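You operate a simulated robot arm through the tools that you are given. There is no shell and no other tool. Be economical: measure what you need, move in short steps, check, and stop when the job is done.

You are at the controls of a simulated two-armed robot. One attempt, no reset.

TASK
Fetch the carton that says "disc" from the top of the orders bench and set it on the shelf of the orders bench. Take the white can and put it on the green pane on the top of the orders bench. Put the black cover on top of the carton on the top of the sort bench. Take the orange lamp on the top of the sort bench and put it away on the top of the returns counter. Any order will do. Set down upright: white can, orange lamp.

Only the result counts: the job must be done as asked and must still hold three seconds after the hand-in. Knocking over, shifting, dropping, spilling or breaking anything else fails it. Lids that push on must go on centred and level and be pressed home; caps that screw on are set level and turned clockwise until they are tight.

THE ROBOT
Two 7-joint arms with two-finger parallel grippers on one trunk, on a base that drives. Base frame: it is fixed to the floor where the robot stands at the start and does not move with it; the origin is under the middle of the robot, x ahead of it, y to its left, z up. Readings come in m, rad, newtons and seconds.
The left shoulder is at the start at [0.05, 0.187, 1.11], the right one opposite. With the tool pointing down near the work surface each hand reaches from about 0.1 to 0.66 m from the robot's upright axis, wherever it stands, measured 20 degrees to its own side. Places, roughly: black cover (5x5x4 cm) [0.6, -1.7, 0.9]; carton [0.75, -1.5, 1]; orange lamp (7x7x16 cm) [0.6, -1.9, 1]; shelf of the orders bench [0.7, -0.3, 0.3]; top of the returns counter [2.9, -2.6, 0.9]. Payload 3.43 kg a hand.
The tool frame of a hand sits at the grasp point between the pads (the TCP): z along the fingers, y along the line on which they close. The tips reach 0.03 m beyond it. Largest opening 0.094 m; finger width 0.028, thickness 0.01; the body of the gripper, 0.05 by 0.096 m, starts 0.055 m behind the TCP.
Orientation is told as [roll, pitch, yaw] about the base's x, y, z axes, in that order, counted from this pose: with the fingers straight down and closing along the base's y, the tool's x points along the base's -x, its y along +y and its z along -z.

THE INTERFACE
- The arms move only by the tool apply_moves. It takes "left_commands", "right_commands" or both (then of equal length, played together; a hand with none holds still); each is text: rows parted by semicolons, each of 7 numbers parted by spaces: the opening, from 0 (shut) to 1 (fully open), then the shift along the tool's x, y, z in m, then the turn, a rotation vector about the tool's x, y, z in rad. In form: fingers dx dy dz rx ry rz; .... A call has 1 to 20 rows; each row shifts and turns the commanded pose from where the row before left it, along the tool's axes as they then stand. Rows are played at 5 a second. More than 0.05 m and 0.15 rad between two rows, or a gripper value outside its range, and nothing of the call is played. A pose out of reach is approached as far as the arm can. The call stops where the force on the tool passes 40 N (or 10 N more than at its start, if that is more) or the arm is blocked; 0.2 s more then pass. The fingers move at their own pace (about 0.153 m/s each) and stop on an object; they squeeze with about 30 N. The grip force told is the motor's: it shows also when the fingers shut on nothing. Time passes only in rows, and 0.2 s behind the last, so rows that do not move let the fingers close. The reply holds the time, the measured pose of the TCP, the force on the tool along the base axes, the opening and the grip force, in the units named above and with some noise, with the torque about the TCP (base axes, N m) and any sound that the robot's microphone picked up.
- Cameras (640 x 400 px; columns grow to the right, rows downward): "scene" is now at [0.1426, -0.0306, 1.2782]; the picture's right is [-0.35, -0.94, 0.00], its down [-0.46, 0.17, -0.87] and it looks along [0.81, -0.30, -0.50] (base axes); focal length 280 px, centre (320, 200). "left" rides on the left gripper at [0.076, -0.014, -0.102] in its tool frame; the picture's right is [0.18, 0.98, 0.00], its down [-0.75, 0.14, -0.64] and it looks along [-0.63, 0.12, 0.77] (tool axes); focal length 243 px, centre (320, 200). "right" rides on the right gripper at [0.076, 0.014, -0.102] in its tool frame; the picture's right is [-0.18, 0.98, 0.00], its down [-0.75, -0.14, -0.64] and it looks along [-0.63, -0.12, 0.77] (tool axes); focal length 243 px, centre (320, 200). There is no depth. A picture from a camera that has moved, and an enlarged one, comes with that camera's place and axes in the base frame and with its lens.
- get_image(camera): a new picture of that camera. The clock stands still meanwhile.
- slide_trunk(by): slides the trunk up (or, below 0, down) by that many m; the arms and the scene camera ride with it, the base frame stays. It gives what a move gives, with no picture.
- steer(legs): drives the robot by 1 to 6 legs, each [ahead, left, turn to the left] in m, m and rad, along the robot's own axes; the way and the turn of a leg run together, so that a leg with both is an arc; at most 1.5 m and 3.142 rad a leg. The arms and the cameras ride along, it lands a little off, and it stops where it bumps. It gives what a move gives.
- turn_head(pan, tilt): turns the head with the scene camera to pan (to the left, within 1.396 rad either way) and tilt (down, from -0.506 to 1.204), counted from straight ahead of the robot. It gives what a move gives.
- enlarge(camera, box): a new picture of the part [left, top, right, bottom] of that camera's present view, enlarged. The clock stands still meanwhile.
- sign_off(): hands the job in; it is judged then, once.

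Go step by step. Nothing tells you exact positions but the pictures and the camera data: compare them with the known pose of the tool, close in by small moves and look again before you grip or let go. The budget is 165 turns and 130 pictures, counting those below and the enlarged ones. Unless the task says otherwise, let go and move clear before handing in, and close with one line.

The tools are called after "Emit:" as a command line: name --argument value ..., lists and objects as JSON in quotes. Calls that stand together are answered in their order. apply_moves: Moves the arms, as the interface text tells. Its arguments: {"type":"object","properties":{"left_commands":{"type":"string"},"right_commands":{"type":"string"}},"required":[]} The other tools are called the same way: slide_trunk (by) slides the trunk up or down; steer (legs) drives the base; turn_head (pan, tilt) turns the head that bears the scene camera; get_image (camera) takes a picture; enlarge (camera, box) takes an enlarged picture of a part of a camera's view; sign_off () hands the job in.

At the start:

```text
clock: 0.0
left_tcp_pos: [0.4023, 0.0244, 1.1542]
left_orientation: [0.001, 0.002, -0.001]
left_ft_force: [-0.6, 0.7, 0.4]
left_wrist_torque: [-0.01, 0.01, 0.01]
left_gripper_width: 0.094
left_grip_force: 0.0
right_tcp_pos: [0.2903, -0.2792, 1.1085]
right_orientation: [0.001, -0.001, 0.0]
right_ft_force: [0.6, -0.2, 1.0]
right_wrist_torque: [0.03, -0.01, -0.04]
right_gripper_width: 0.094
right_grip_force: 0.0
trunk travel left (down, up): [-0.325, 0.107]
robot x, y, heading: [0.0006, 0.003, -0.004]
head pan, tilt: [-0.354, 0.518]
```

scene: 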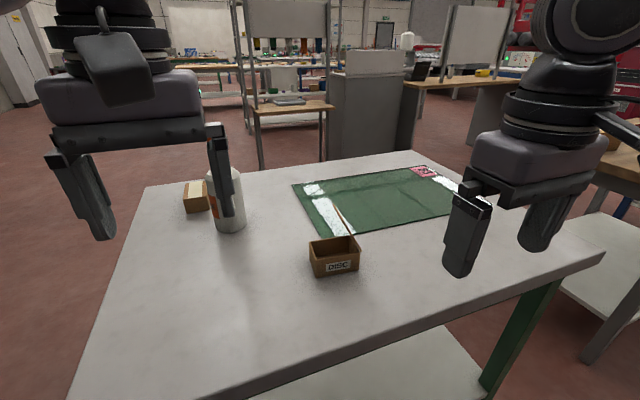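
right: 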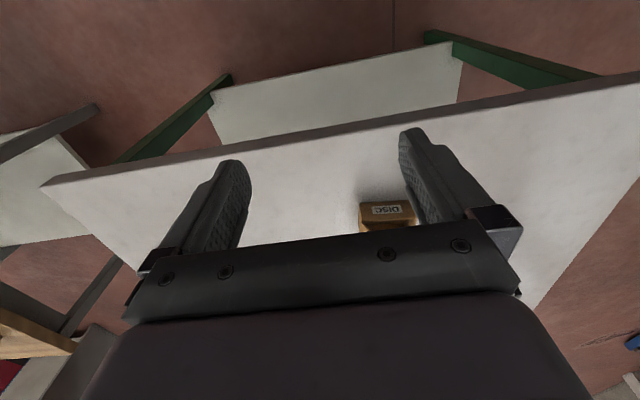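
left: 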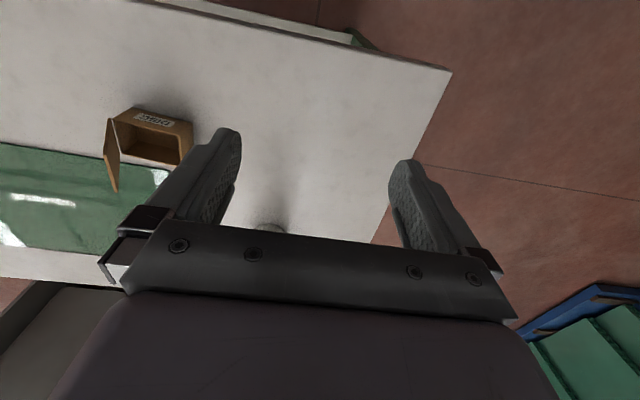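

I see the orders bench ahead, with the disc carton near [0.53,-0.2], the white can near [0.75,0] and the green pane behind the carton. I'll zoom in for detail and look down at the shelf.

Emit:
enlarge --camera "scene" --box '[170, 140, 490, 340]'

Emit:
turn_head --pan -0.35 --tilt 1.0

Emit:
get_image --camera "scene"

Emit:
turn_head --pan -1.25 --tilt 0.45

Emit:
get_image --camera "scene"

```text
2.00 times, centred on (330, 240) of scene
camera zoom: at [0.1426, -0.0306, 1.2782], right [-0.35, -0.94, 0.0], down [-0.46, 0.17, -0.87], along [0.81, -0.3, -0.5], focal length 559 px, centre (300, 120)
```

zoom: 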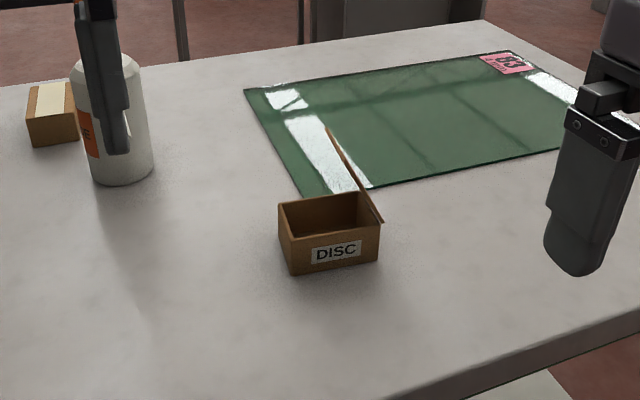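

```text
clock: 0.9
left_tcp_pos: [0.4023, 0.0248, 1.154]
left_orientation: [-0.001, 0.0, 0.002]
left_ft_force: [-0.4, -0.1, 0.6]
left_wrist_torque: [0.0, 0.02, 0.02]
left_gripper_width: 0.0942
left_grip_force: 0.2
right_tcp_pos: [0.2903, -0.2809, 1.1083]
right_orientation: [0.0, 0.0, 0.0]
right_ft_force: [-1.2, 1.0, 0.0]
right_wrist_torque: [0.05, -0.01, -0.01]
right_gripper_width: 0.0941
right_grip_force: 0.0
trunk travel left (down, up): [-0.325, 0.107]
robot x, y, heading: [0.0006, -0.0032, -0.003]
head pan, tilt: [-0.351, 1.0]
```

```text
125 pictures are left
camera scene: at [0.1232, -0.0231, 1.2389], right [-0.34, -0.94, 0.0], down [-0.79, 0.29, -0.54], along [0.51, -0.19, -0.84], focal length 280 px, centre (320, 200)
```

scene: 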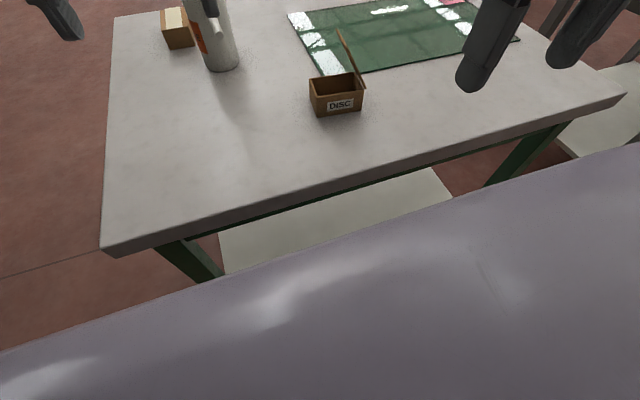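

```text
clock: 2.1
left_tcp_pos: [0.403, 0.0251, 1.1546]
left_orientation: [0.0, 0.0, 0.0]
left_ft_force: [-0.2, 1.0, 0.2]
left_wrist_torque: [-0.02, -0.01, -0.01]
left_gripper_width: 0.094
left_grip_force: 0.1
right_tcp_pos: [0.2901, -0.2811, 1.1092]
right_orientation: [0.0, 0.0, 0.002]
right_ft_force: [-0.2, -0.5, -0.1]
right_wrist_torque: [0.01, -0.01, 0.02]
right_gripper_width: 0.0939
right_grip_force: 0.1
trunk travel left (down, up): [-0.325, 0.107]
robot x, y, heading: [-0.0019, 0.0023, 0.002]
head pan, tilt: [-1.25, 0.45]
```

```text
124 pictures are left
camera scene: at [0.0868, -0.0863, 1.2843], right [-0.95, -0.32, 0.0], down [-0.14, 0.41, -0.9], along [0.28, -0.85, -0.44], focal length 280 px, centre (320, 200)
```

scene: 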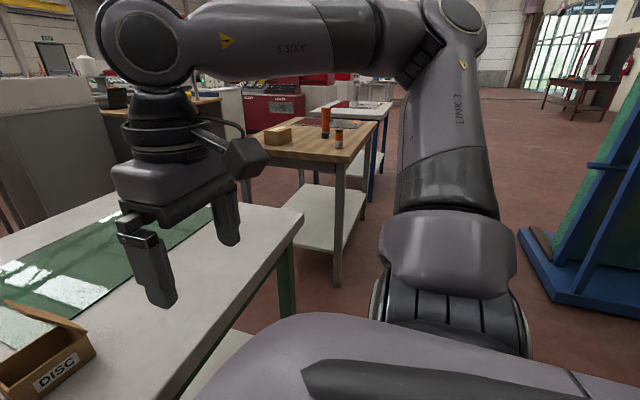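

The carton is about 9×5.5×5 cm with its lid open on the -y side, and the sort bench shows in the distance to the right. I'll look straight down to judge the gap between the robot and the bench, and zoom on the sort bench.

Emit:
enlarge --camera "scene" --box '[220, 80, 420, 205]'

Emit:
turn_head --pan 0.3 --tilt 1.2

Emit:
get_image --camera "scene"

Emit:
enlarge --camera "left" --box '[60, 60, 260, 185]'

```text
3.20 times, centred on (320, 142) of scene
camera zoom: at [0.0868, -0.0863, 1.2843], right [-0.95, -0.32, 0.0], down [-0.14, 0.41, -0.9], along [0.28, -0.85, -0.44], focal length 895 px, centre (320, 384)
```

zoom: 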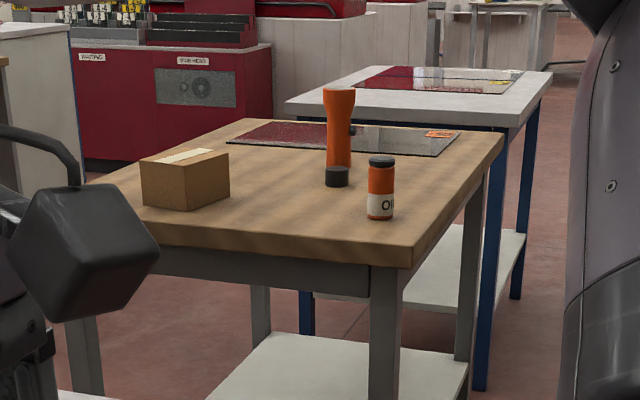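

```text
clock: 3.8
left_tcp_pos: [0.403, 0.0246, 1.1537]
left_orientation: [0.001, 0.002, 0.003]
left_ft_force: [0.3, 0.5, 0.4]
left_wrist_torque: [0.0, -0.01, -0.02]
left_gripper_width: 0.094
left_grip_force: 0.2
right_tcp_pos: [0.2915, -0.2809, 1.1078]
right_orientation: [0.001, 0.002, 0.0]
right_ft_force: [0.7, -0.6, 0.8]
right_wrist_torque: [-0.01, 0.04, 0.0]
right_gripper_width: 0.0938
right_grip_force: 0.0
trunk travel left (down, up): [-0.325, 0.107]
robot x, y, heading: [0.0004, -0.0015, -0.001]
head pan, tilt: [0.3, 1.201]
```

```text
122 pictures are left
camera scene: at [0.1111, 0.0174, 1.2263], right [0.3, -0.96, 0.0], down [-0.89, -0.28, -0.36], along [0.35, 0.11, -0.93], focal length 280 px, centre (320, 200)
```

scene: 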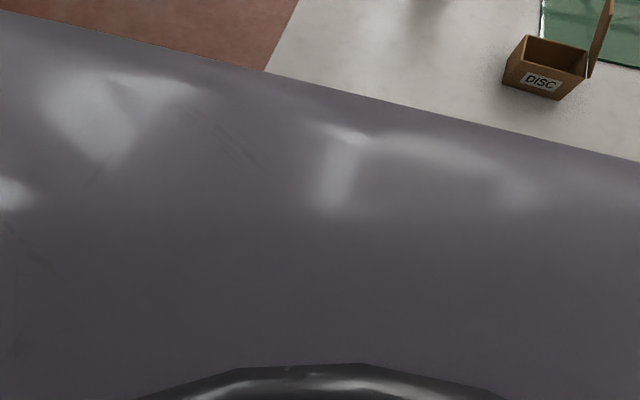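

```text
3.20 times, centred on (160, 122) of left
camera zoom: at [0.3264, 0.0108, 1.2564], right [-0.18, 0.98, 0.0], down [0.75, 0.14, 0.64], along [0.63, 0.12, -0.77], focal length 776 px, centre (832, 448)
```

zoom: 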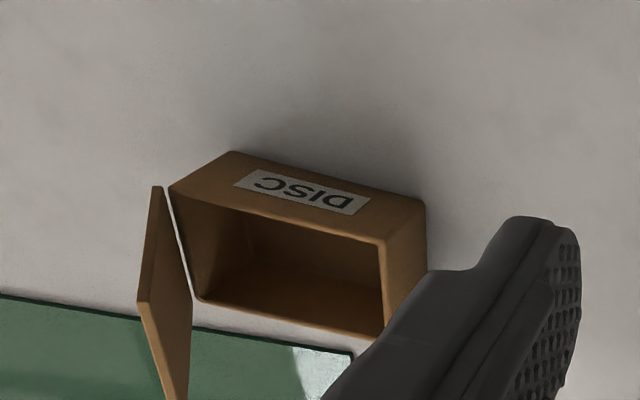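

The can is about 7.5 cm across and 16 cm tall, at about [0.75,-0.017]. I'll bring the left hand forward and tilt it so the fingers point ahead and down, which gives a side grip with more reach.

Emit:
apply_moves --left_commands "1 -0.04 0 0 0 0 0;1 -0.04 0 0 0 0 0;1 -0.02 0 0 0 0 0;1 0 0 0 0 -0.15 0;1 0 0 0 0 -0.15 0;1 0 0 0 0 -0.15 0;1 0 0 0 0 -0.15 0;1 0 0 0 0 -0.15 0;1 0 0 0 0 -0.15 0"

Emit:
turn_head --pan -0.15 --tilt 0.55

Emit:
get_image --camera "scene"

Emit:
get_image --camera "left"

```text
clock: 5.8
left_tcp_pos: [0.503, 0.0256, 1.155]
left_orientation: [0.0, -0.9, 0.001]
left_ft_force: [0.8, 0.9, 0.1]
left_wrist_torque: [0.03, 0.03, -0.01]
left_gripper_width: 0.0939
left_grip_force: 0.1
right_tcp_pos: [0.2897, -0.2804, 1.1082]
right_orientation: [0.001, 0.0, 0.0]
right_ft_force: [-0.7, -0.6, -0.2]
right_wrist_torque: [-0.03, 0.01, -0.01]
right_gripper_width: 0.0938
right_grip_force: 0.0
trunk travel left (down, up): [-0.325, 0.107]
robot x, y, heading: [0.0023, 0.0016, 0.001]
head pan, tilt: [0.3, 1.201]
```

```text
clock: 6.8
left_tcp_pos: [0.5015, 0.0253, 1.1545]
left_orientation: [0.001, -0.897, -0.001]
left_ft_force: [-1.2, -0.9, 0.3]
left_wrist_torque: [-0.01, 0.01, -0.04]
left_gripper_width: 0.0941
left_grip_force: 0.1
right_tcp_pos: [0.29, -0.2805, 1.1091]
right_orientation: [0.001, 0.001, 0.001]
right_ft_force: [-0.7, 0.0, -0.2]
right_wrist_torque: [-0.03, 0.0, 0.0]
right_gripper_width: 0.0937
right_grip_force: 0.1
trunk travel left (down, up): [-0.325, 0.107]
robot x, y, heading: [0.0019, 0.0011, 0.001]
head pan, tilt: [-0.15, 0.55]
```

```text
120 pictures are left
camera scene: at [0.1465, -0.0125, 1.2753], right [-0.15, -0.99, 0.0], down [-0.52, 0.08, -0.85], along [0.84, -0.13, -0.52], focal length 280 px, centre (320, 200)
```

scene: 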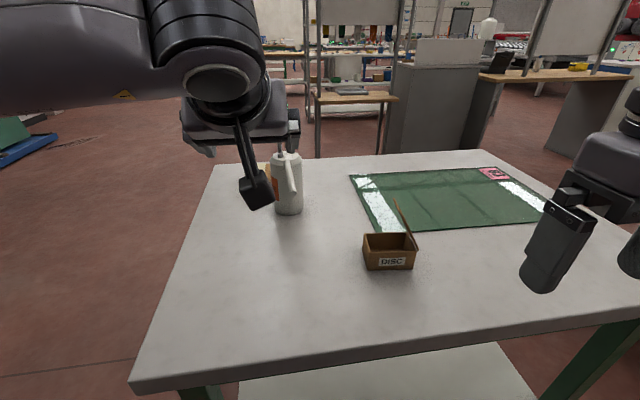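

```text
119 pictures are left
camera left: at [0.3749, 0.0109, 1.1582], right [-0.12, 0.98, -0.14], down [-0.03, 0.14, 0.99], along [0.99, 0.12, 0.02], focal length 243 px, centre (320, 200)
```

left: 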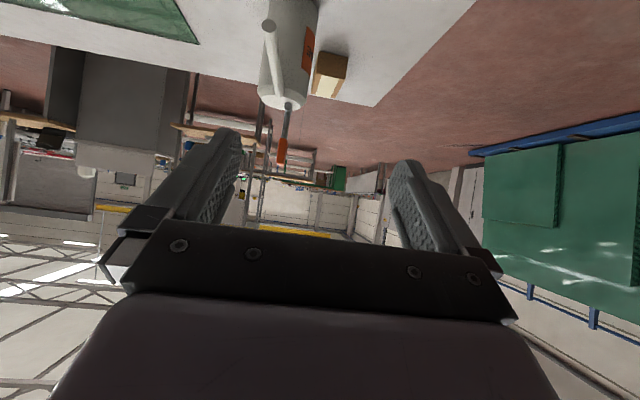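

The can seems to have a spout or handle. I'll zoom in on it before choosing a grip.

Emit:
enlarge --camera "scene" --box '[230, 130, 350, 230]'

Emit:
enlarge --camera "left" --box '[220, 0, 380, 180]'

```text
4.00 times, centred on (290, 180) of scene
camera zoom: at [0.1465, -0.0125, 1.2753], right [-0.15, -0.99, 0.0], down [-0.52, 0.08, -0.85], along [0.84, -0.13, -0.52], focal length 1118 px, centre (440, 280)
```

zoom: 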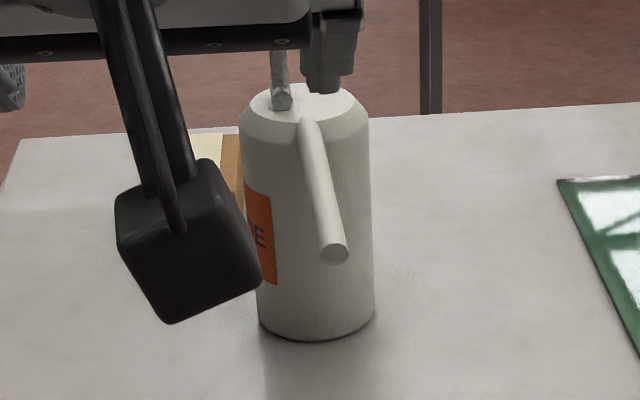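

```text
2.22 times, centred on (300, 90) of left
camera zoom: at [0.3749, 0.0109, 1.1582], right [-0.12, 0.98, -0.14], down [-0.03, 0.14, 0.99], along [0.99, 0.12, 0.02], focal length 539 px, centre (364, 444)
```

zoom: 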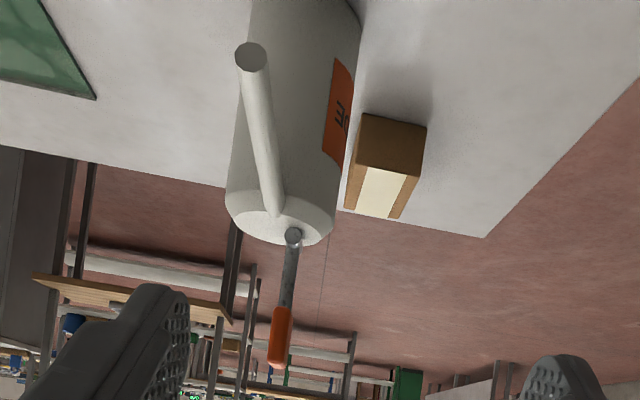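

The can is an oiler. Its spout points toward the robot, with its tip near [0.617,-0.033,1.0], and a handle rises from the top, so it must be gripped from the side. I'll do the disc carton first, turning the left hand to point toward -y with less tilt so it can grip across the carton's short side.

Emit:
apply_moves --left_commands "1 0 0 0 0 0.1 0;1 0 0 0 0 0.1 0;1 0 0 0 0.0966 0 0.1147;1 0 0 0 0.0966 0 0.1147;1 0 0 0 0.0966 0 0.1147;1 0 0 0 0.0966 0 0.1147;1 0 0 0 0.0966 0 0.1147;1 0 0 0 0.0966 0 0.1147;1 0 0 0 0.0966 0 0.1147;1 0 0 0 0.0966 0 0.1147;1 0 0 0 0.0966 0 0.1147;1 0 0 0 0.0966 0 0.1147;1 0 0 0 0.0966 0 0.1147"

Emit:
get_image --camera "left"

Emit:
get_image --camera "scene"

```text
clock: 9.6
left_tcp_pos: [0.5017, 0.025, 1.1542]
left_orientation: [0.001, -0.697, -0.997]
left_ft_force: [-0.3, -0.7, 0.1]
left_wrist_torque: [0.01, -0.03, 0.01]
left_gripper_width: 0.094
left_grip_force: 0.0
left hand out of reach, approached as far as the arm can: row 10, 11, 12, 13
right_tcp_pos: [0.2903, -0.281, 1.1088]
right_orientation: [-0.001, 0.0, 0.001]
right_ft_force: [-0.2, -0.4, 0.7]
right_wrist_torque: [0.0, 0.02, 0.0]
right_gripper_width: 0.0942
right_grip_force: 0.0
trunk travel left (down, up): [-0.325, 0.107]
robot x, y, heading: [-0.0002, -0.0014, -0.0]
head pan, tilt: [-0.15, 0.55]
```

```text
116 pictures are left
camera left: at [0.4232, 0.1222, 1.1832], right [0.75, 0.65, -0.12], down [0.21, -0.06, 0.98], along [0.63, -0.76, -0.18], focal length 243 px, centre (320, 200)
```

left: 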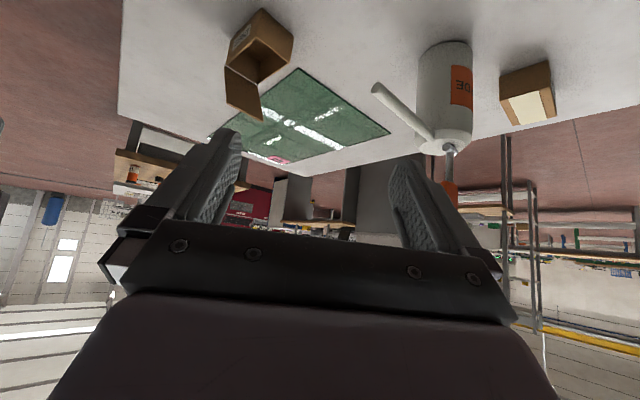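

```text
115 pictures are left
camera scene: at [0.1465, -0.0125, 1.2754], right [-0.15, -0.99, 0.0], down [-0.52, 0.08, -0.85], along [0.84, -0.13, -0.52], focal length 280 px, centre (320, 200)
```

scene: 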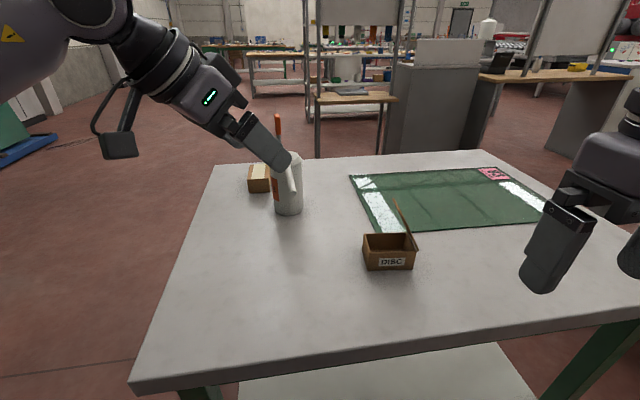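

The yaw stopped at about -1.0 rad in this spot. I'll move closer to the carton and see whether the commanded yaw becomes reachable there.

Emit:
apply_moves --left_commands "1 0 0 0.04 0 0 0;1 0 0 0.04 0 0 0;1 0 0 0.04 0 0 0"

```text
clock: 10.4
left_tcp_pos: [0.546, -0.0415, 1.0626]
left_orientation: [-0.001, -0.698, -0.998]
left_ft_force: [-0.2, -0.4, 0.5]
left_wrist_torque: [0.0, 0.0, -0.02]
left_gripper_width: 0.094
left_grip_force: 0.1
right_tcp_pos: [0.2902, -0.2806, 1.1091]
right_orientation: [0.001, 0.0, 0.001]
right_ft_force: [0.1, 0.2, -0.1]
right_wrist_torque: [0.01, 0.02, 0.0]
right_gripper_width: 0.0939
right_grip_force: 0.1
trunk travel left (down, up): [-0.325, 0.107]
robot x, y, heading: [-0.0023, 0.0014, 0.002]
head pan, tilt: [-0.15, 0.55]
```

Emit:
apply_moves --left_commands "1 0 0 0 0.0966 0 0.1147;1 0 0 0 0.0966 0 0.1147;1 0 0 0 0.0966 0 0.1147;1 0 0 0 0.0966 0 0.1147"

```text
clock: 11.4
left_tcp_pos: [0.5452, -0.0396, 1.0623]
left_orientation: [0.001, -0.697, -0.998]
left_ft_force: [-0.1, 0.1, 0.4]
left_wrist_torque: [0.02, -0.01, -0.01]
left_gripper_width: 0.094
left_grip_force: 0.0
left hand out of reach, approached as far as the arm can: row 1, 2, 3, 4
right_tcp_pos: [0.2904, -0.279, 1.1102]
right_orientation: [0.001, 0.001, -0.001]
right_ft_force: [0.3, -0.5, 0.9]
right_wrist_torque: [0.01, 0.04, 0.0]
right_gripper_width: 0.0939
right_grip_force: 0.2
trunk travel left (down, up): [-0.325, 0.107]
robot x, y, heading: [-0.0016, -0.0006, -0.0]
head pan, tilt: [-0.15, 0.55]
```

The hand's yaw limit seems to be about -1.0 rad relative to the robot. I'll lift clear, back off slightly and turn the robot right by 0.65 rad so the hand lines up with the carton.

Emit:
apply_moves --left_commands "1 0 0 -0.05 0 0 0;1 0 0 -0.05 0 0 0"

Emit:
steer --legs '[[-0.13, 0, 0], [0, 0, -0.65]]'

Emit:
turn_head --pan 0.35 --tilt 0.6

Emit:
get_image --camera "scene"

Emit:
get_image --camera "left"

```text
clock: 12.0
left_tcp_pos: [0.5095, 0.014, 1.1387]
left_orientation: [0.001, -0.698, -1.001]
left_ft_force: [-0.6, -0.5, -0.2]
left_wrist_torque: [-0.01, 0.02, -0.01]
left_gripper_width: 0.0941
left_grip_force: 0.1
right_tcp_pos: [0.2909, -0.2797, 1.1093]
right_orientation: [0.0, 0.001, -0.001]
right_ft_force: [0.9, 0.6, -0.2]
right_wrist_torque: [0.0, 0.0, 0.01]
right_gripper_width: 0.094
right_grip_force: 0.1
trunk travel left (down, up): [-0.325, 0.107]
robot x, y, heading: [-0.0009, 0.0006, 0.004]
head pan, tilt: [-0.15, 0.55]
```

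```text
clock: 15.0
left_tcp_pos: [0.2823, -0.2981, 1.1395]
left_orientation: [-0.001, -0.697, -1.65]
left_ft_force: [0.9, 0.1, -0.2]
left_wrist_torque: [-0.01, -0.02, 0.02]
left_gripper_width: 0.0938
left_grip_force: 0.0
right_tcp_pos: [-0.0701, -0.3992, 1.1095]
right_orientation: [0.0, 0.0, -0.651]
right_ft_force: [0.3, -0.1, 0.8]
right_wrist_torque: [0.02, 0.01, 0.0]
right_gripper_width: 0.0942
right_grip_force: 0.0
trunk travel left (down, up): [-0.325, 0.107]
robot x, y, heading: [-0.1294, 0.0004, -0.653]
head pan, tilt: [-0.15, 0.55]
```

```text
clock: 16.0
left_tcp_pos: [0.2809, -0.2983, 1.1393]
left_orientation: [0.0, -0.698, -1.65]
left_ft_force: [0.3, 0.3, 0.6]
left_wrist_torque: [-0.02, 0.02, -0.02]
left_gripper_width: 0.0941
left_grip_force: 0.1
right_tcp_pos: [-0.07, -0.3987, 1.1089]
right_orientation: [0.001, 0.001, -0.653]
right_ft_force: [0.0, 0.6, 1.3]
right_wrist_torque: [0.01, 0.01, -0.02]
right_gripper_width: 0.0941
right_grip_force: 0.0
trunk travel left (down, up): [-0.325, 0.107]
robot x, y, heading: [-0.1313, -0.0022, -0.653]
head pan, tilt: [0.351, 0.6]
```

```text
114 pictures are left
camera scene: at [-0.0014, -0.0608, 1.2708], right [-0.3, -0.95, 0.0], down [-0.54, 0.17, -0.83], along [0.79, -0.25, -0.56], focal length 280 px, centre (320, 200)
```

scene: 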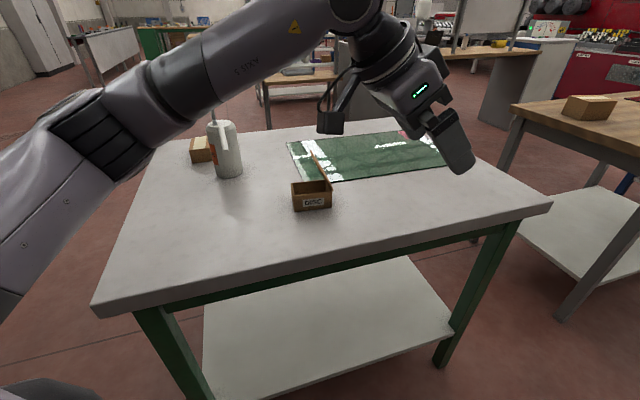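

```text
113 pictures are left
camera left: at [0.2774, -0.1723, 1.1682], right [0.99, 0.06, -0.12], down [0.13, -0.17, 0.98], along [0.04, -0.98, -0.18], focal length 243 px, centre (320, 200)
```

left: 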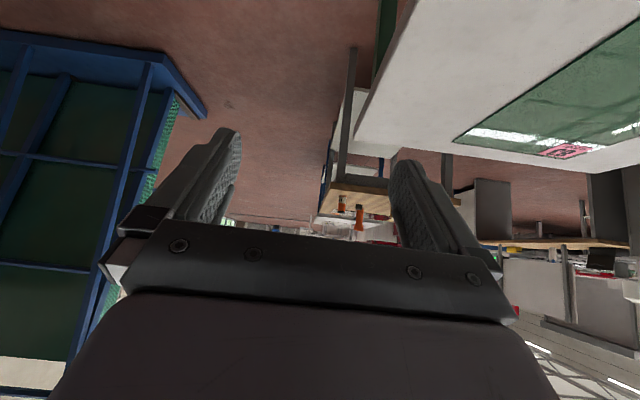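

The reach works out. I'll move the left hand sideways to a hover just off the carton's left end.

Emit:
apply_moves --left_commands "1 0.0221 0.0356 -0.0186 0 0 0;1 0.0221 0.0356 -0.0186 0 0 0;1 0.0221 0.0356 -0.0186 0 0 0;1 0.0221 0.0356 -0.0186 0 0 0;1 0.0221 0.0356 -0.0186 0 0 0;1 0.0221 0.0356 -0.0186 0 0 0;1 0.0221 0.0356 -0.0186 0 0 0;1 0.0237 0 0.028 0 0 0;1 0.0237 0 0.028 0 0 0;1 0.0237 0 0.028 0 0 0"

Emit:
get_image --camera "left"

Emit:
enlarge --camera "scene" --box '[200, 80, 440, 240]'

```text
clock: 18.2
left_tcp_pos: [0.2904, -0.2911, 1.0289]
left_orientation: [-0.002, -0.7, -1.65]
left_ft_force: [-0.2, 0.5, -0.5]
left_wrist_torque: [0.01, 0.02, 0.0]
left_gripper_width: 0.094
left_grip_force: 0.1
left hand out of reach, approached as far as the arm can: row 1, 2, 3, 4, 5, 6, 7
right_tcp_pos: [-0.0705, -0.3982, 1.1091]
right_orientation: [0.0, 0.001, -0.654]
right_ft_force: [-0.8, 0.2, -0.2]
right_wrist_torque: [-0.03, 0.0, -0.01]
right_gripper_width: 0.0938
right_grip_force: 0.0
trunk travel left (down, up): [-0.325, 0.107]
robot x, y, heading: [-0.1316, -0.0052, -0.649]
head pan, tilt: [0.351, 0.6]
```

```text
112 pictures are left
camera left: at [0.2864, -0.1652, 1.0576], right [0.99, 0.06, -0.12], down [0.13, -0.17, 0.98], along [0.04, -0.98, -0.18], focal length 243 px, centre (320, 200)
```

left: 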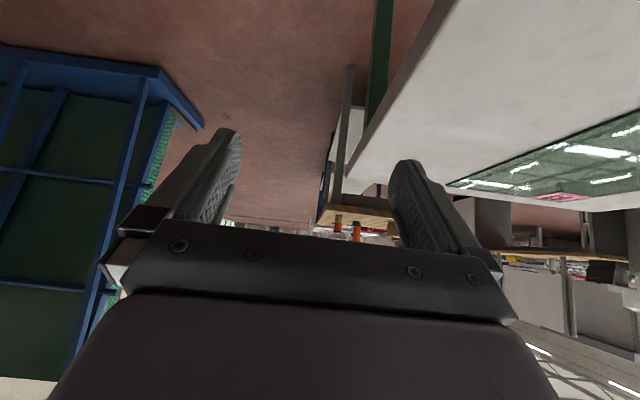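

```text
2.50 times, centred on (320, 160) of scene
camera zoom: at [-0.0012, -0.0608, 1.2709], right [-0.3, -0.95, 0.0], down [-0.54, 0.17, -0.82], along [0.79, -0.24, -0.57], focal length 699 px, centre (320, 300)
```

zoom: 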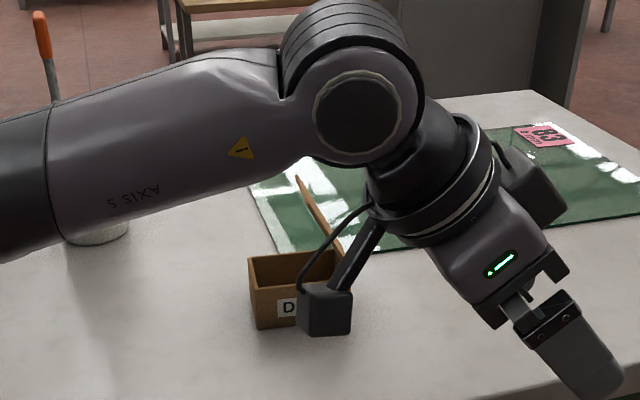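

The left wrist is at its limit there. It's better to work from the left end of the bench, where the carton, the can and the shelf are all straight ahead. I'll restore and raise the left hand, then look left to check the route.

Emit:
apply_moves --left_commands "1 -0.0258 0 -0.0306 0 0 0;1 -0.0258 0 -0.0306 0 0 0;1 -0.0258 0 -0.0306 0 0 0;1 0 0 0 -0.0966 0 -0.1147;1 0 0 0 -0.0966 0 -0.1147;1 0 0 0 -0.0966 0 -0.1147;1 0 0 0 -0.0966 0 -0.1147;1 0 0 0 -0.0966 0 -0.1147;1 0 0 0 -0.0966 0 -0.1147;1 0 0 0 -0.0644 0 -0.0765"

Emit:
turn_head --pan 1.39 --tilt 0.4

Emit:
get_image --camera "scene"

```text
clock: 20.4
left_tcp_pos: [0.2912, -0.2909, 1.1491]
left_orientation: [0.001, -0.698, -0.649]
left_ft_force: [0.1, -0.5, -0.7]
left_wrist_torque: [-0.01, 0.03, -0.01]
left_gripper_width: 0.0941
left_grip_force: 0.0
right_tcp_pos: [-0.0703, -0.3989, 1.1085]
right_orientation: [0.001, 0.001, -0.653]
right_ft_force: [0.4, 0.0, 0.0]
right_wrist_torque: [-0.02, -0.03, 0.02]
right_gripper_width: 0.0938
right_grip_force: 0.0
trunk travel left (down, up): [-0.325, 0.107]
robot x, y, heading: [-0.1331, 0.0016, -0.655]
head pan, tilt: [0.351, 0.6]
```

```text
clock: 21.6
left_tcp_pos: [0.2911, -0.2925, 1.1496]
left_orientation: [0.0, -0.699, -0.65]
left_ft_force: [-0.5, -0.3, 0.2]
left_wrist_torque: [0.03, 0.01, -0.02]
left_gripper_width: 0.0942
left_grip_force: 0.1
right_tcp_pos: [-0.0711, -0.3979, 1.1093]
right_orientation: [0.001, 0.0, -0.653]
right_ft_force: [-0.3, 0.8, 0.0]
right_wrist_torque: [0.02, 0.03, 0.0]
right_gripper_width: 0.094
right_grip_force: 0.1
trunk travel left (down, up): [-0.325, 0.107]
robot x, y, heading: [-0.1259, -0.0007, -0.653]
head pan, tilt: [1.389, 0.4]
```

```text
110 pictures are left
camera scene: at [-0.0171, 0.0277, 1.2891], right [0.67, -0.74, 0.0], down [-0.29, -0.26, -0.92], along [0.68, 0.62, -0.39], focal length 280 px, centre (320, 200)
```

scene: 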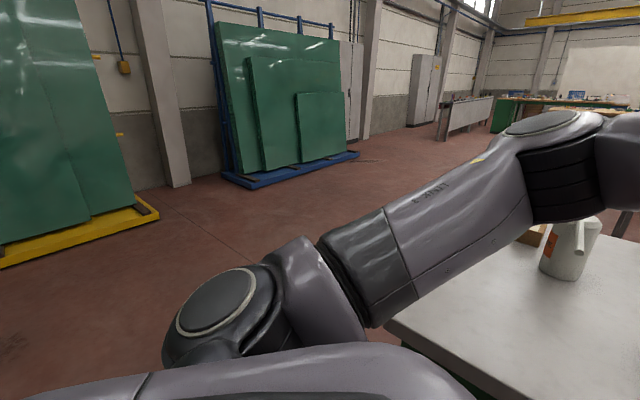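

The floor on the left is clear. I'll turn to face -y and drive round to the left end of the bench.

Emit:
steer --legs '[[0, 0, -0.918], [-0.75, 0, 0], [0, 0.82, 0], [0.18, 0, 0]]'

Emit:
turn_head --pan 0.0 --tilt 0.6

Emit:
get_image --camera "scene"

```text
clock: 33.2
left_tcp_pos: [0.7181, 0.0793, 1.1488]
left_orientation: [0.0, -0.7, -1.55]
left_ft_force: [0.4, 0.3, -0.7]
left_wrist_torque: [0.04, 0.02, 0.01]
left_gripper_width: 0.0938
left_grip_force: 0.2
right_tcp_pos: [0.4079, 0.2952, 1.109]
right_orientation: [0.0, 0.0, -1.548]
right_ft_force: [-0.4, 0.4, 0.2]
right_wrist_torque: [-0.01, 0.0, 0.0]
right_gripper_width: 0.094
right_grip_force: 0.2
trunk travel left (down, up): [-0.325, 0.107]
robot x, y, heading: [0.6815, 0.5935, -1.552]
head pan, tilt: [1.389, 0.4]
```

```text
clock: 34.7
left_tcp_pos: [0.7183, 0.0794, 1.1488]
left_orientation: [0.0, -0.699, -1.55]
left_ft_force: [-0.7, -0.2, -0.5]
left_wrist_torque: [0.04, -0.02, -0.01]
left_gripper_width: 0.0939
left_grip_force: 0.1
right_tcp_pos: [0.4082, 0.2952, 1.1087]
right_orientation: [0.0, -0.001, -1.551]
right_ft_force: [-0.2, -0.1, -0.5]
right_wrist_torque: [-0.02, -0.04, 0.08]
right_gripper_width: 0.0939
right_grip_force: 0.0
trunk travel left (down, up): [-0.325, 0.107]
robot x, y, heading: [0.68, 0.5935, -1.55]
head pan, tilt: [0.0, 0.6]
```

```text
109 pictures are left
camera scene: at [0.6845, 0.4454, 1.2708], right [-1.0, -0.02, 0.0], down [-0.01, 0.56, -0.83], along [0.02, -0.82, -0.56], focal length 280 px, centre (320, 200)
```

scene: 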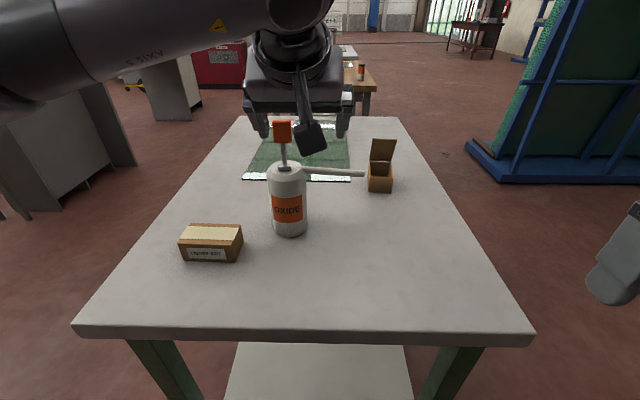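

From here I see the oiler at about [0.757,-0.03], the small carton at x 0.845–0.96, and the disc carton at about [0.54,-0.2] straight ahead. I'll retract the left hand, then bring the right hand forward, tilt it, and move a little closer.

Emit:
apply_moves --left_commands "1 0.007 0 -0.0384 0 0 0;1 0.007 0 -0.0384 0 0 0;1 0.007 0 -0.0384 0 0 0;1 0.007 0 -0.0384 0 0 0;1 0 0 0 0 0 0;1 0 0 0 0 0 0;1 0 0 0 0 0 0;1 0 0 0 0 0 0;1 0 0 0 0 0 0" --right_commands "1 -0.04 0 0 0 0 0;1 -0.04 0 0 0 0 0;1 -0.04 0 0 0 0 0;1 -0.04 0 0 0 0 0;1 0 0.02 0 0 -0.14 0;1 0 0.02 0 0 -0.14 0;1 0 0.02 0 0 -0.14 0;1 0 0.02 0 0 -0.14 0;1 0 0.02 0 0 -0.14 0"

Emit:
steer --legs '[[0.05, 0, 0]]'

Emit:
turn_head --pan -0.2 --tilt 0.6

Emit:
get_image --camera "scene"

Emit:
get_image --camera "right"

```text
clock: 36.7
left_tcp_pos: [0.7149, 0.201, 1.2475]
left_orientation: [-0.001, -0.697, -1.548]
left_ft_force: [0.6, 0.3, -0.7]
left_wrist_torque: [-0.02, 0.0, 0.03]
left_gripper_width: 0.0939
left_grip_force: 0.1
right_tcp_pos: [0.5128, 0.1381, 1.11]
right_orientation: [0.002, -0.701, -1.551]
right_ft_force: [0.3, -0.6, -0.2]
right_wrist_torque: [0.03, -0.02, 0.01]
right_gripper_width: 0.094
right_grip_force: 0.1
trunk travel left (down, up): [-0.325, 0.107]
robot x, y, heading: [0.6824, 0.5915, -1.549]
head pan, tilt: [0.0, 0.6]
```

```text
clock: 37.6
left_tcp_pos: [0.7172, 0.1496, 1.2498]
left_orientation: [0.001, -0.697, -1.549]
left_ft_force: [-0.5, -0.2, 0.5]
left_wrist_torque: [0.02, 0.01, -0.02]
left_gripper_width: 0.0939
left_grip_force: 0.1
right_tcp_pos: [0.5144, 0.0869, 1.1092]
right_orientation: [0.0, -0.7, -1.549]
right_ft_force: [0.5, 0.9, 0.8]
right_wrist_torque: [0.01, 0.0, 0.01]
right_gripper_width: 0.094
right_grip_force: 0.0
trunk travel left (down, up): [-0.325, 0.107]
robot x, y, heading: [0.6841, 0.541, -1.551]
head pan, tilt: [0.0, 0.6]
```

```text
clock: 38.3
left_tcp_pos: [0.7172, 0.1505, 1.2488]
left_orientation: [-0.001, -0.698, -1.551]
left_ft_force: [-0.1, -0.2, 0.2]
left_wrist_torque: [-0.02, -0.02, -0.02]
left_gripper_width: 0.0941
left_grip_force: 0.1
right_tcp_pos: [0.5138, 0.0887, 1.1094]
right_orientation: [0.0, -0.7, -1.55]
right_ft_force: [-0.7, -1.0, -0.5]
right_wrist_torque: [0.01, -0.02, 0.03]
right_gripper_width: 0.0936
right_grip_force: 0.1
trunk travel left (down, up): [-0.325, 0.107]
robot x, y, heading: [0.684, 0.5411, -1.546]
head pan, tilt: [-0.201, 0.6]
```

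```text
108 pictures are left
camera scene: at [0.6679, 0.3973, 1.2708], right [-0.98, 0.18, 0.0], down [0.1, 0.56, -0.83], along [-0.15, -0.81, -0.56], focal length 280 px, centre (320, 200)
```

scene: 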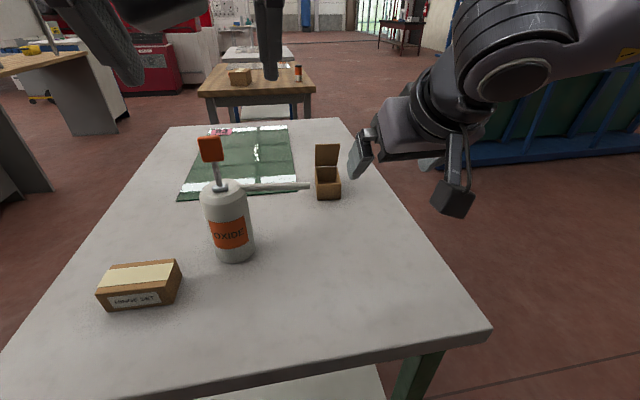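

```text
107 pictures are left
camera right: at [0.5254, 0.2111, 1.1392], right [0.99, -0.12, 0.12], down [-0.14, -0.17, 0.98], along [-0.1, -0.98, -0.18], focal length 243 px, centre (320, 200)
```

right: 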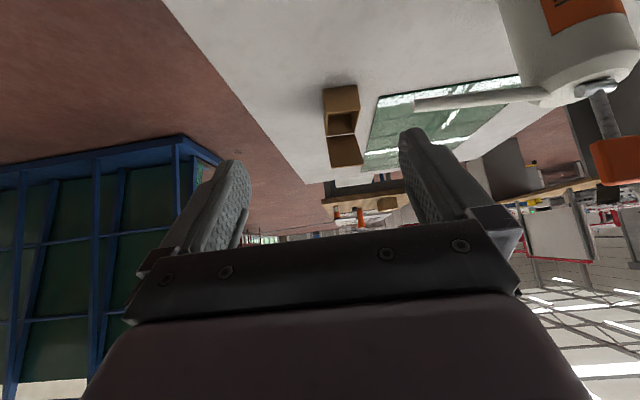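

The carton's left wall is at about [0.541,-0.158]. I'll go to a pre-grasp hover 10 cm back along the tool axis.

Emit:
apply_moves --right_commands "1 0 0 0 0.045 0 0.0535;1 -0.01345 0.00633 0.0364 0 0 0;1 -0.01345 0.00633 0.0364 0 0 0;1 -0.01345 0.00633 0.0364 0 0 0;1 -0.01345 0.00633 0.0364 0 0 0;1 -0.01345 0.00633 0.0364 0 0 0;1 -0.01345 0.00633 0.0364 0 0 0"

Emit:
get_image --camera "scene"

Emit:
get_image --camera "right"

```text
clock: 39.9
left_tcp_pos: [0.7165, 0.1503, 1.2495]
left_orientation: [0.0, -0.699, -1.549]
left_ft_force: [-0.6, 0.4, 0.2]
left_wrist_torque: [0.0, 0.03, 0.03]
left_gripper_width: 0.0939
left_grip_force: 0.1
right_tcp_pos: [0.4893, -0.0741, 1.006]
right_orientation: [0.003, -0.703, -1.62]
right_ft_force: [0.0, -0.7, 0.1]
right_wrist_torque: [-0.03, -0.01, 0.01]
right_gripper_width: 0.0941
right_grip_force: 0.1
right hand out of reach, approached as far as the arm can: row 5, 6, 7
trunk travel left (down, up): [-0.325, 0.107]
robot x, y, heading: [0.682, 0.5418, -1.545]
head pan, tilt: [-0.201, 0.6]
```

```text
106 pictures are left
camera scene: at [0.6677, 0.3974, 1.2708], right [-0.98, 0.18, 0.0], down [0.1, 0.56, -0.83], along [-0.15, -0.81, -0.56], focal length 280 px, centre (320, 200)
```

scene: 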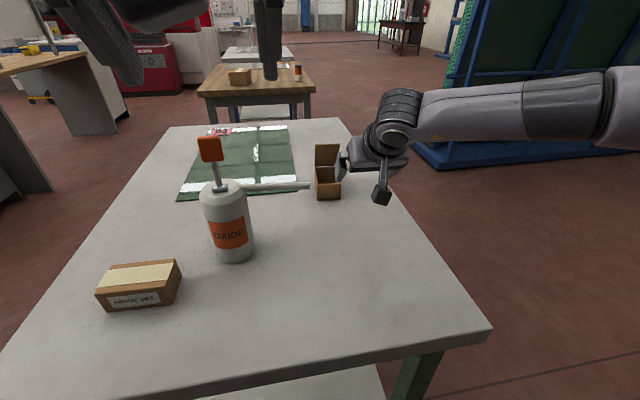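

```text
105 pictures are left
camera right: at [0.5111, 0.0475, 1.0351], right [0.98, -0.19, 0.12], down [-0.15, -0.15, 0.98], along [-0.16, -0.97, -0.18], focal length 243 px, centre (320, 200)
```

right: 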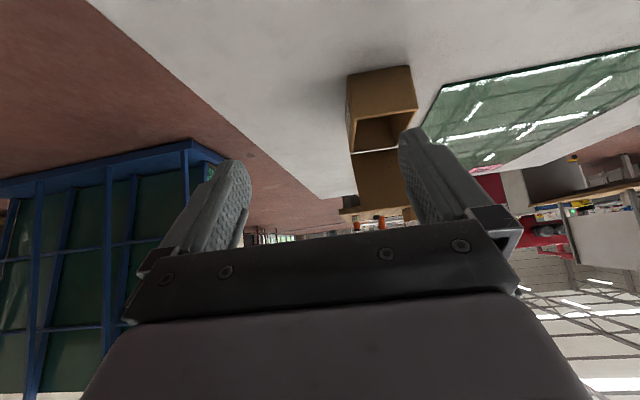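

The hand stopped short, apparently at a joint limit at this tilt. I'll try a smaller tilt to see how much further it reaches.

Emit:
apply_moves --right_commands "1 0 0 0 0 0.15 0;1 0 0 0 0 0.15 0;1 -0.023 0 0.0097 0 0 0;1 -0.023 0 0.0097 0 0 0;1 -0.023 0 0.0097 0 0 0;1 -0.023 0 0.0097 0 0 0"

```text
clock: 41.3
left_tcp_pos: [0.7165, 0.1504, 1.2497]
left_orientation: [-0.001, -0.699, -1.548]
left_ft_force: [-0.1, 0.4, 0.8]
left_wrist_torque: [0.01, 0.02, 0.02]
left_gripper_width: 0.094
left_grip_force: 0.0
right_tcp_pos: [0.4237, -0.0843, 1.0136]
right_orientation: [0.0, -0.402, -1.62]
right_ft_force: [0.3, -0.2, -0.5]
right_wrist_torque: [0.0, 0.0, 0.03]
right_gripper_width: 0.0939
right_grip_force: 0.1
right hand out of reach, approached as far as the arm can: row 1, 2, 3, 4, 5, 6
trunk travel left (down, up): [-0.325, 0.107]
robot x, y, heading: [0.6876, 0.5457, -1.55]
head pan, tilt: [-0.201, 0.6]
```

The reach is about 0.57 m from the shoulder, so the disc carton has to be taken from the front later. The can is within the left hand's reach here, so I'll tilt the left hand to 0.95 and bring it to the can's near side.

Emit:
apply_moves --left_commands "1 0 0 0 0 -0.125 0;1 0 0 0 0 -0.125 0;1 0.0323 0.006 0.0286 0 0 0;1 0.0323 0.006 0.0286 0 0 0;1 0.0323 0.006 0.0286 0 0 0;1 0.0323 0.006 0.0286 0 0 0;1 0.0323 0.006 0.0286 0 0 0;1 0.0323 0.006 0.0286 0 0 0;1 0.0323 0.006 0.0286 0 0 0"

Emit:
get_image --camera "left"

Emit:
get_image --camera "scene"

```text
clock: 43.3
left_tcp_pos: [0.7595, 0.1196, 0.9474]
left_orientation: [0.001, -0.949, -1.548]
left_ft_force: [-0.6, 0.0, 1.4]
left_wrist_torque: [-0.03, 0.03, -0.01]
left_gripper_width: 0.0942
left_grip_force: 0.0
right_tcp_pos: [0.4237, -0.0839, 1.0136]
right_orientation: [0.001, -0.402, -1.619]
right_ft_force: [0.4, 0.1, -0.4]
right_wrist_torque: [0.01, 0.0, 0.02]
right_gripper_width: 0.0944
right_grip_force: 0.1
trunk travel left (down, up): [-0.325, 0.107]
robot x, y, heading: [0.6846, 0.5433, -1.552]
head pan, tilt: [-0.201, 0.6]
```

```text
104 pictures are left
camera left: at [0.7429, 0.2483, 0.9455], right [0.98, 0.13, -0.15], down [0.14, 0.09, 0.99], along [0.14, -0.99, 0.07], focal length 243 px, centre (320, 200)
```

left: 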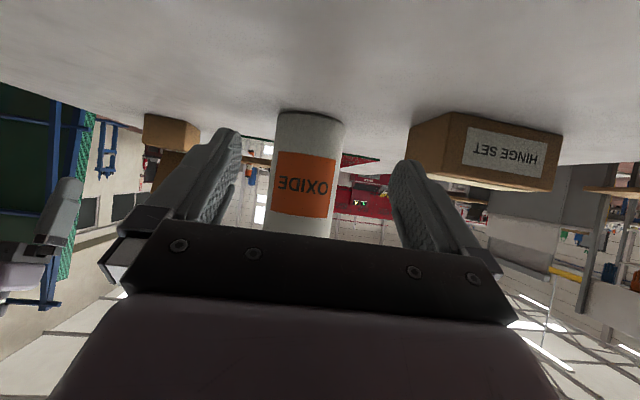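

```text
103 pictures are left
camera scene: at [0.668, 0.3972, 1.2709], right [-0.98, 0.18, 0.0], down [0.1, 0.56, -0.82], along [-0.15, -0.81, -0.57], focal length 280 px, centre (320, 200)
```

scene: 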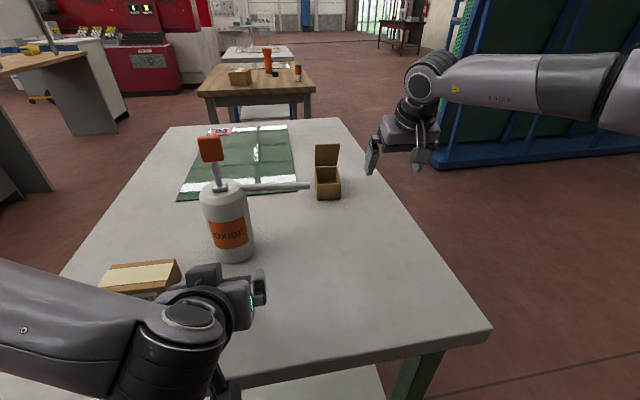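

The can is centred between the fingers, with clearance to the HINGE SET carton. I'll advance along -y and close.

Emit:
apply_moves --left_commands "1 -0.01965 0 0.02745 0 0 0;1 -0.01965 0 0.02745 0 0 0;1 -0.01965 0 0.02745 0 0 0;1 -0.01965 0 0.02745 0 0 0"

Emit:
get_image --camera "left"

Emit:
get_image --camera "scene"

```text
clock: 44.3
left_tcp_pos: [0.763, -0.0147, 0.9485]
left_orientation: [0.002, -0.949, -1.549]
left_ft_force: [0.3, 0.5, 0.7]
left_wrist_torque: [0.02, -0.02, 0.02]
left_gripper_width: 0.094
left_grip_force: 0.1
right_tcp_pos: [0.424, -0.0839, 1.0137]
right_orientation: [0.002, -0.403, -1.619]
right_ft_force: [-0.3, 0.7, 0.5]
right_wrist_torque: [0.03, -0.01, -0.04]
right_gripper_width: 0.094
right_grip_force: 0.1
trunk travel left (down, up): [-0.325, 0.107]
robot x, y, heading: [0.6799, 0.5437, -1.545]
head pan, tilt: [-0.201, 0.6]
```

```text
102 pictures are left
camera left: at [0.7452, 0.1133, 0.9462], right [0.98, 0.13, -0.15], down [0.14, 0.09, 0.99], along [0.14, -0.99, 0.07], focal length 243 px, centre (320, 200)
```

left: 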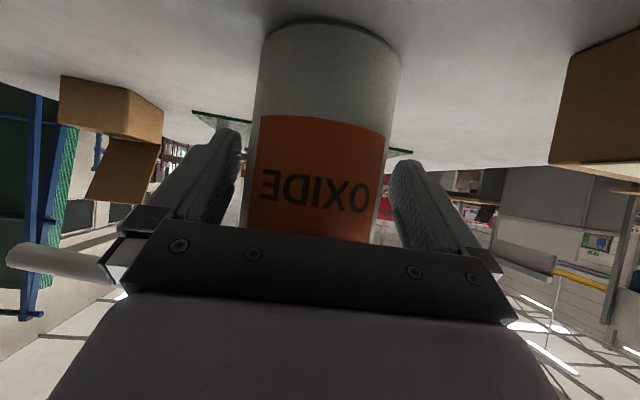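

```text
101 pictures are left
camera scene: at [0.6679, 0.3975, 1.2709], right [-0.98, 0.18, 0.0], down [0.1, 0.56, -0.83], along [-0.15, -0.81, -0.56], focal length 280 px, centre (320, 200)
```

scene: 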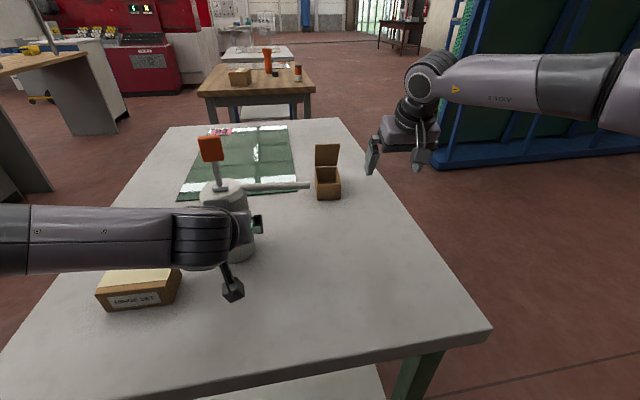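

Emit:
apply_moves --left_commands "1 -0.0029 0 0.0041 0 0 0;0 0 0 0 0 0 0;0 0 0 0 0 0 0;0 0 0 0 0 0 0;0 0 0 0 0 0 0"

Emit:
apply_moves --left_commands "0 -0.0163 0 -0.0116 0 0 0;0 -0.0163 0 -0.0116 0 0 0;0 -0.0163 0 -0.0116 0 0 0;0 -0.0163 0 -0.0116 0 0 0"

Emit:
get_image --camera "scene"

```text
clock: 45.5
left_tcp_pos: [0.7624, -0.0196, 0.9487]
left_orientation: [0.0, -0.951, -1.55]
left_ft_force: [-1.8, -0.5, 2.6]
left_wrist_torque: [-0.18, -0.04, -0.05]
left_gripper_width: 0.0785
left_grip_force: 30.2
right_tcp_pos: [0.4239, -0.0852, 1.0132]
right_orientation: [0.001, -0.404, -1.62]
right_ft_force: [-0.1, -0.2, 0.3]
right_wrist_torque: [-0.01, -0.01, 0.02]
right_gripper_width: 0.0942
right_grip_force: 0.0
trunk travel left (down, up): [-0.325, 0.107]
robot x, y, heading: [0.6819, 0.5409, -1.553]
head pan, tilt: [-0.201, 0.6]
```

```text
clock: 46.5
left_tcp_pos: [0.7634, -0.0198, 1.0296]
left_orientation: [0.002, -0.947, -1.55]
left_ft_force: [-0.7, -0.3, -3.1]
left_wrist_torque: [0.01, -0.03, 0.03]
left_gripper_width: 0.0787
left_grip_force: 30.2
right_tcp_pos: [0.4246, -0.085, 1.0132]
right_orientation: [0.002, -0.402, -1.619]
right_ft_force: [-0.4, 0.5, 0.4]
right_wrist_torque: [0.01, -0.03, 0.03]
right_gripper_width: 0.0939
right_grip_force: 0.1
trunk travel left (down, up): [-0.325, 0.107]
robot x, y, heading: [0.6825, 0.5397, -1.553]
head pan, tilt: [-0.201, 0.6]
```

```text
100 pictures are left
camera scene: at [0.6679, 0.3972, 1.2708], right [-0.98, 0.18, 0.0], down [0.1, 0.56, -0.82], along [-0.15, -0.81, -0.57], focal length 280 px, centre (320, 200)
```

scene: 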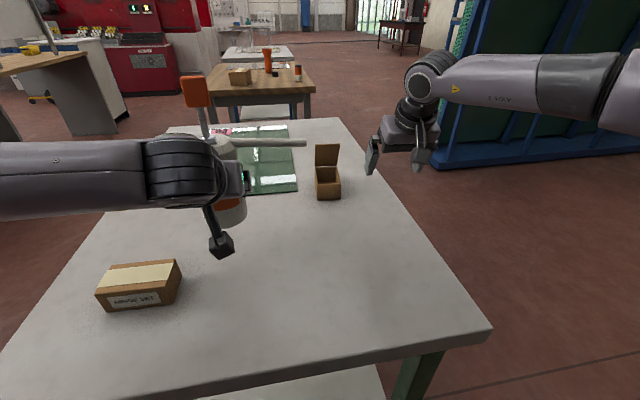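

The can is held upright (width 0.0785, about 0.35 kg). I'll raise it a bit, retract the right hand, and drive round to the back side of the bench, where the pane is within reach.

Emit:
apply_moves --left_commands "0 -0.0163 0 -0.0116 0 0 0;0 -0.0163 0 -0.0116 0 0 0;0 0 0 0 0 0 0;0 0 0 0 0 0 0;0 0 0 0 0 0 0" --right_commands "1 0.029 0 -0.034 0 0 0;1 0.029 0 -0.034 0 0 0;1 0.029 0 -0.034 0 0 0;1 0.029 0 -0.034 0 0 0;1 0.029 0 -0.034 0 0 0"

Emit:
steer --legs '[[-0.28, 0, 0], [0, 0.93, 0], [0, 0, -1.59]]'

Emit:
turn_head --pan 0.5 --tilt 0.5

Emit:
get_image --camera "scene"

```text
clock: 47.7
left_tcp_pos: [0.7637, -0.0204, 1.0686]
left_orientation: [0.0, -0.95, -1.548]
left_ft_force: [-0.1, 0.5, -2.5]
left_wrist_torque: [0.06, -0.05, 0.0]
left_gripper_width: 0.0781
left_grip_force: 30.1
right_tcp_pos: [0.4357, 0.1165, 1.1125]
right_orientation: [0.002, -0.402, -1.621]
right_ft_force: [0.1, 1.1, -0.3]
right_wrist_torque: [-0.06, -0.03, -0.02]
right_gripper_width: 0.0941
right_grip_force: 0.0
trunk travel left (down, up): [-0.325, 0.107]
robot x, y, heading: [0.6875, 0.543, -1.546]
head pan, tilt: [-0.201, 0.6]
```

```text
clock: 58.1
left_tcp_pos: [1.0537, 0.7695, 1.0689]
left_orientation: [0.0, -0.947, 3.141]
left_ft_force: [0.1, 0.1, -2.8]
left_wrist_torque: [-0.01, -0.01, 0.0]
left_gripper_width: 0.0779
left_grip_force: 30.5
right_tcp_pos: [1.1966, 1.0956, 1.1119]
right_orientation: [0.0, -0.4, 3.07]
right_ft_force: [-0.2, -0.7, 0.6]
right_wrist_torque: [0.01, 0.05, 0.0]
right_gripper_width: 0.0939
right_grip_force: 0.1
trunk travel left (down, up): [-0.325, 0.107]
robot x, y, heading: [1.6153, 0.8335, 3.14]
head pan, tilt: [-0.201, 0.6]
```

```text
clock: 59.1
left_tcp_pos: [1.0536, 0.7694, 1.0683]
left_orientation: [-0.001, -0.946, 3.141]
left_ft_force: [0.8, 0.6, -4.8]
left_wrist_torque: [0.0, -0.03, -0.01]
left_gripper_width: 0.078
left_grip_force: 30.0
right_tcp_pos: [1.1965, 1.0944, 1.1128]
right_orientation: [-0.002, -0.4, 3.071]
right_ft_force: [-0.1, 0.5, 0.3]
right_wrist_torque: [0.01, -0.01, 0.0]
right_gripper_width: 0.094
right_grip_force: 0.1
trunk travel left (down, up): [-0.325, 0.107]
robot x, y, heading: [1.6146, 0.8355, 3.141]
head pan, tilt: [0.499, 0.499]
```

```text
99 pictures are left
camera scene: at [1.4778, 0.7935, 1.2799], right [-0.48, 0.88, 0.0], down [0.42, 0.23, -0.88], along [-0.77, -0.42, -0.48], focal length 280 px, centre (320, 200)
```

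scene: 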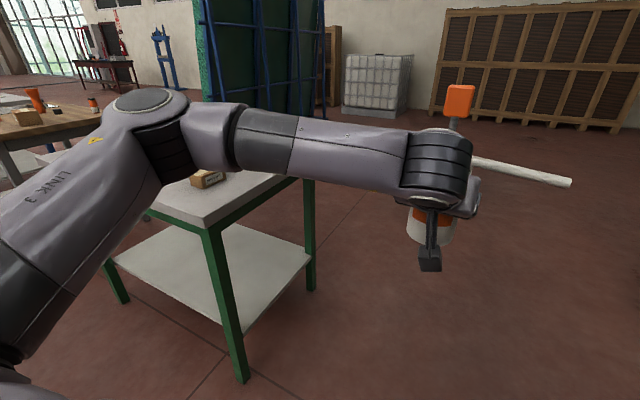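

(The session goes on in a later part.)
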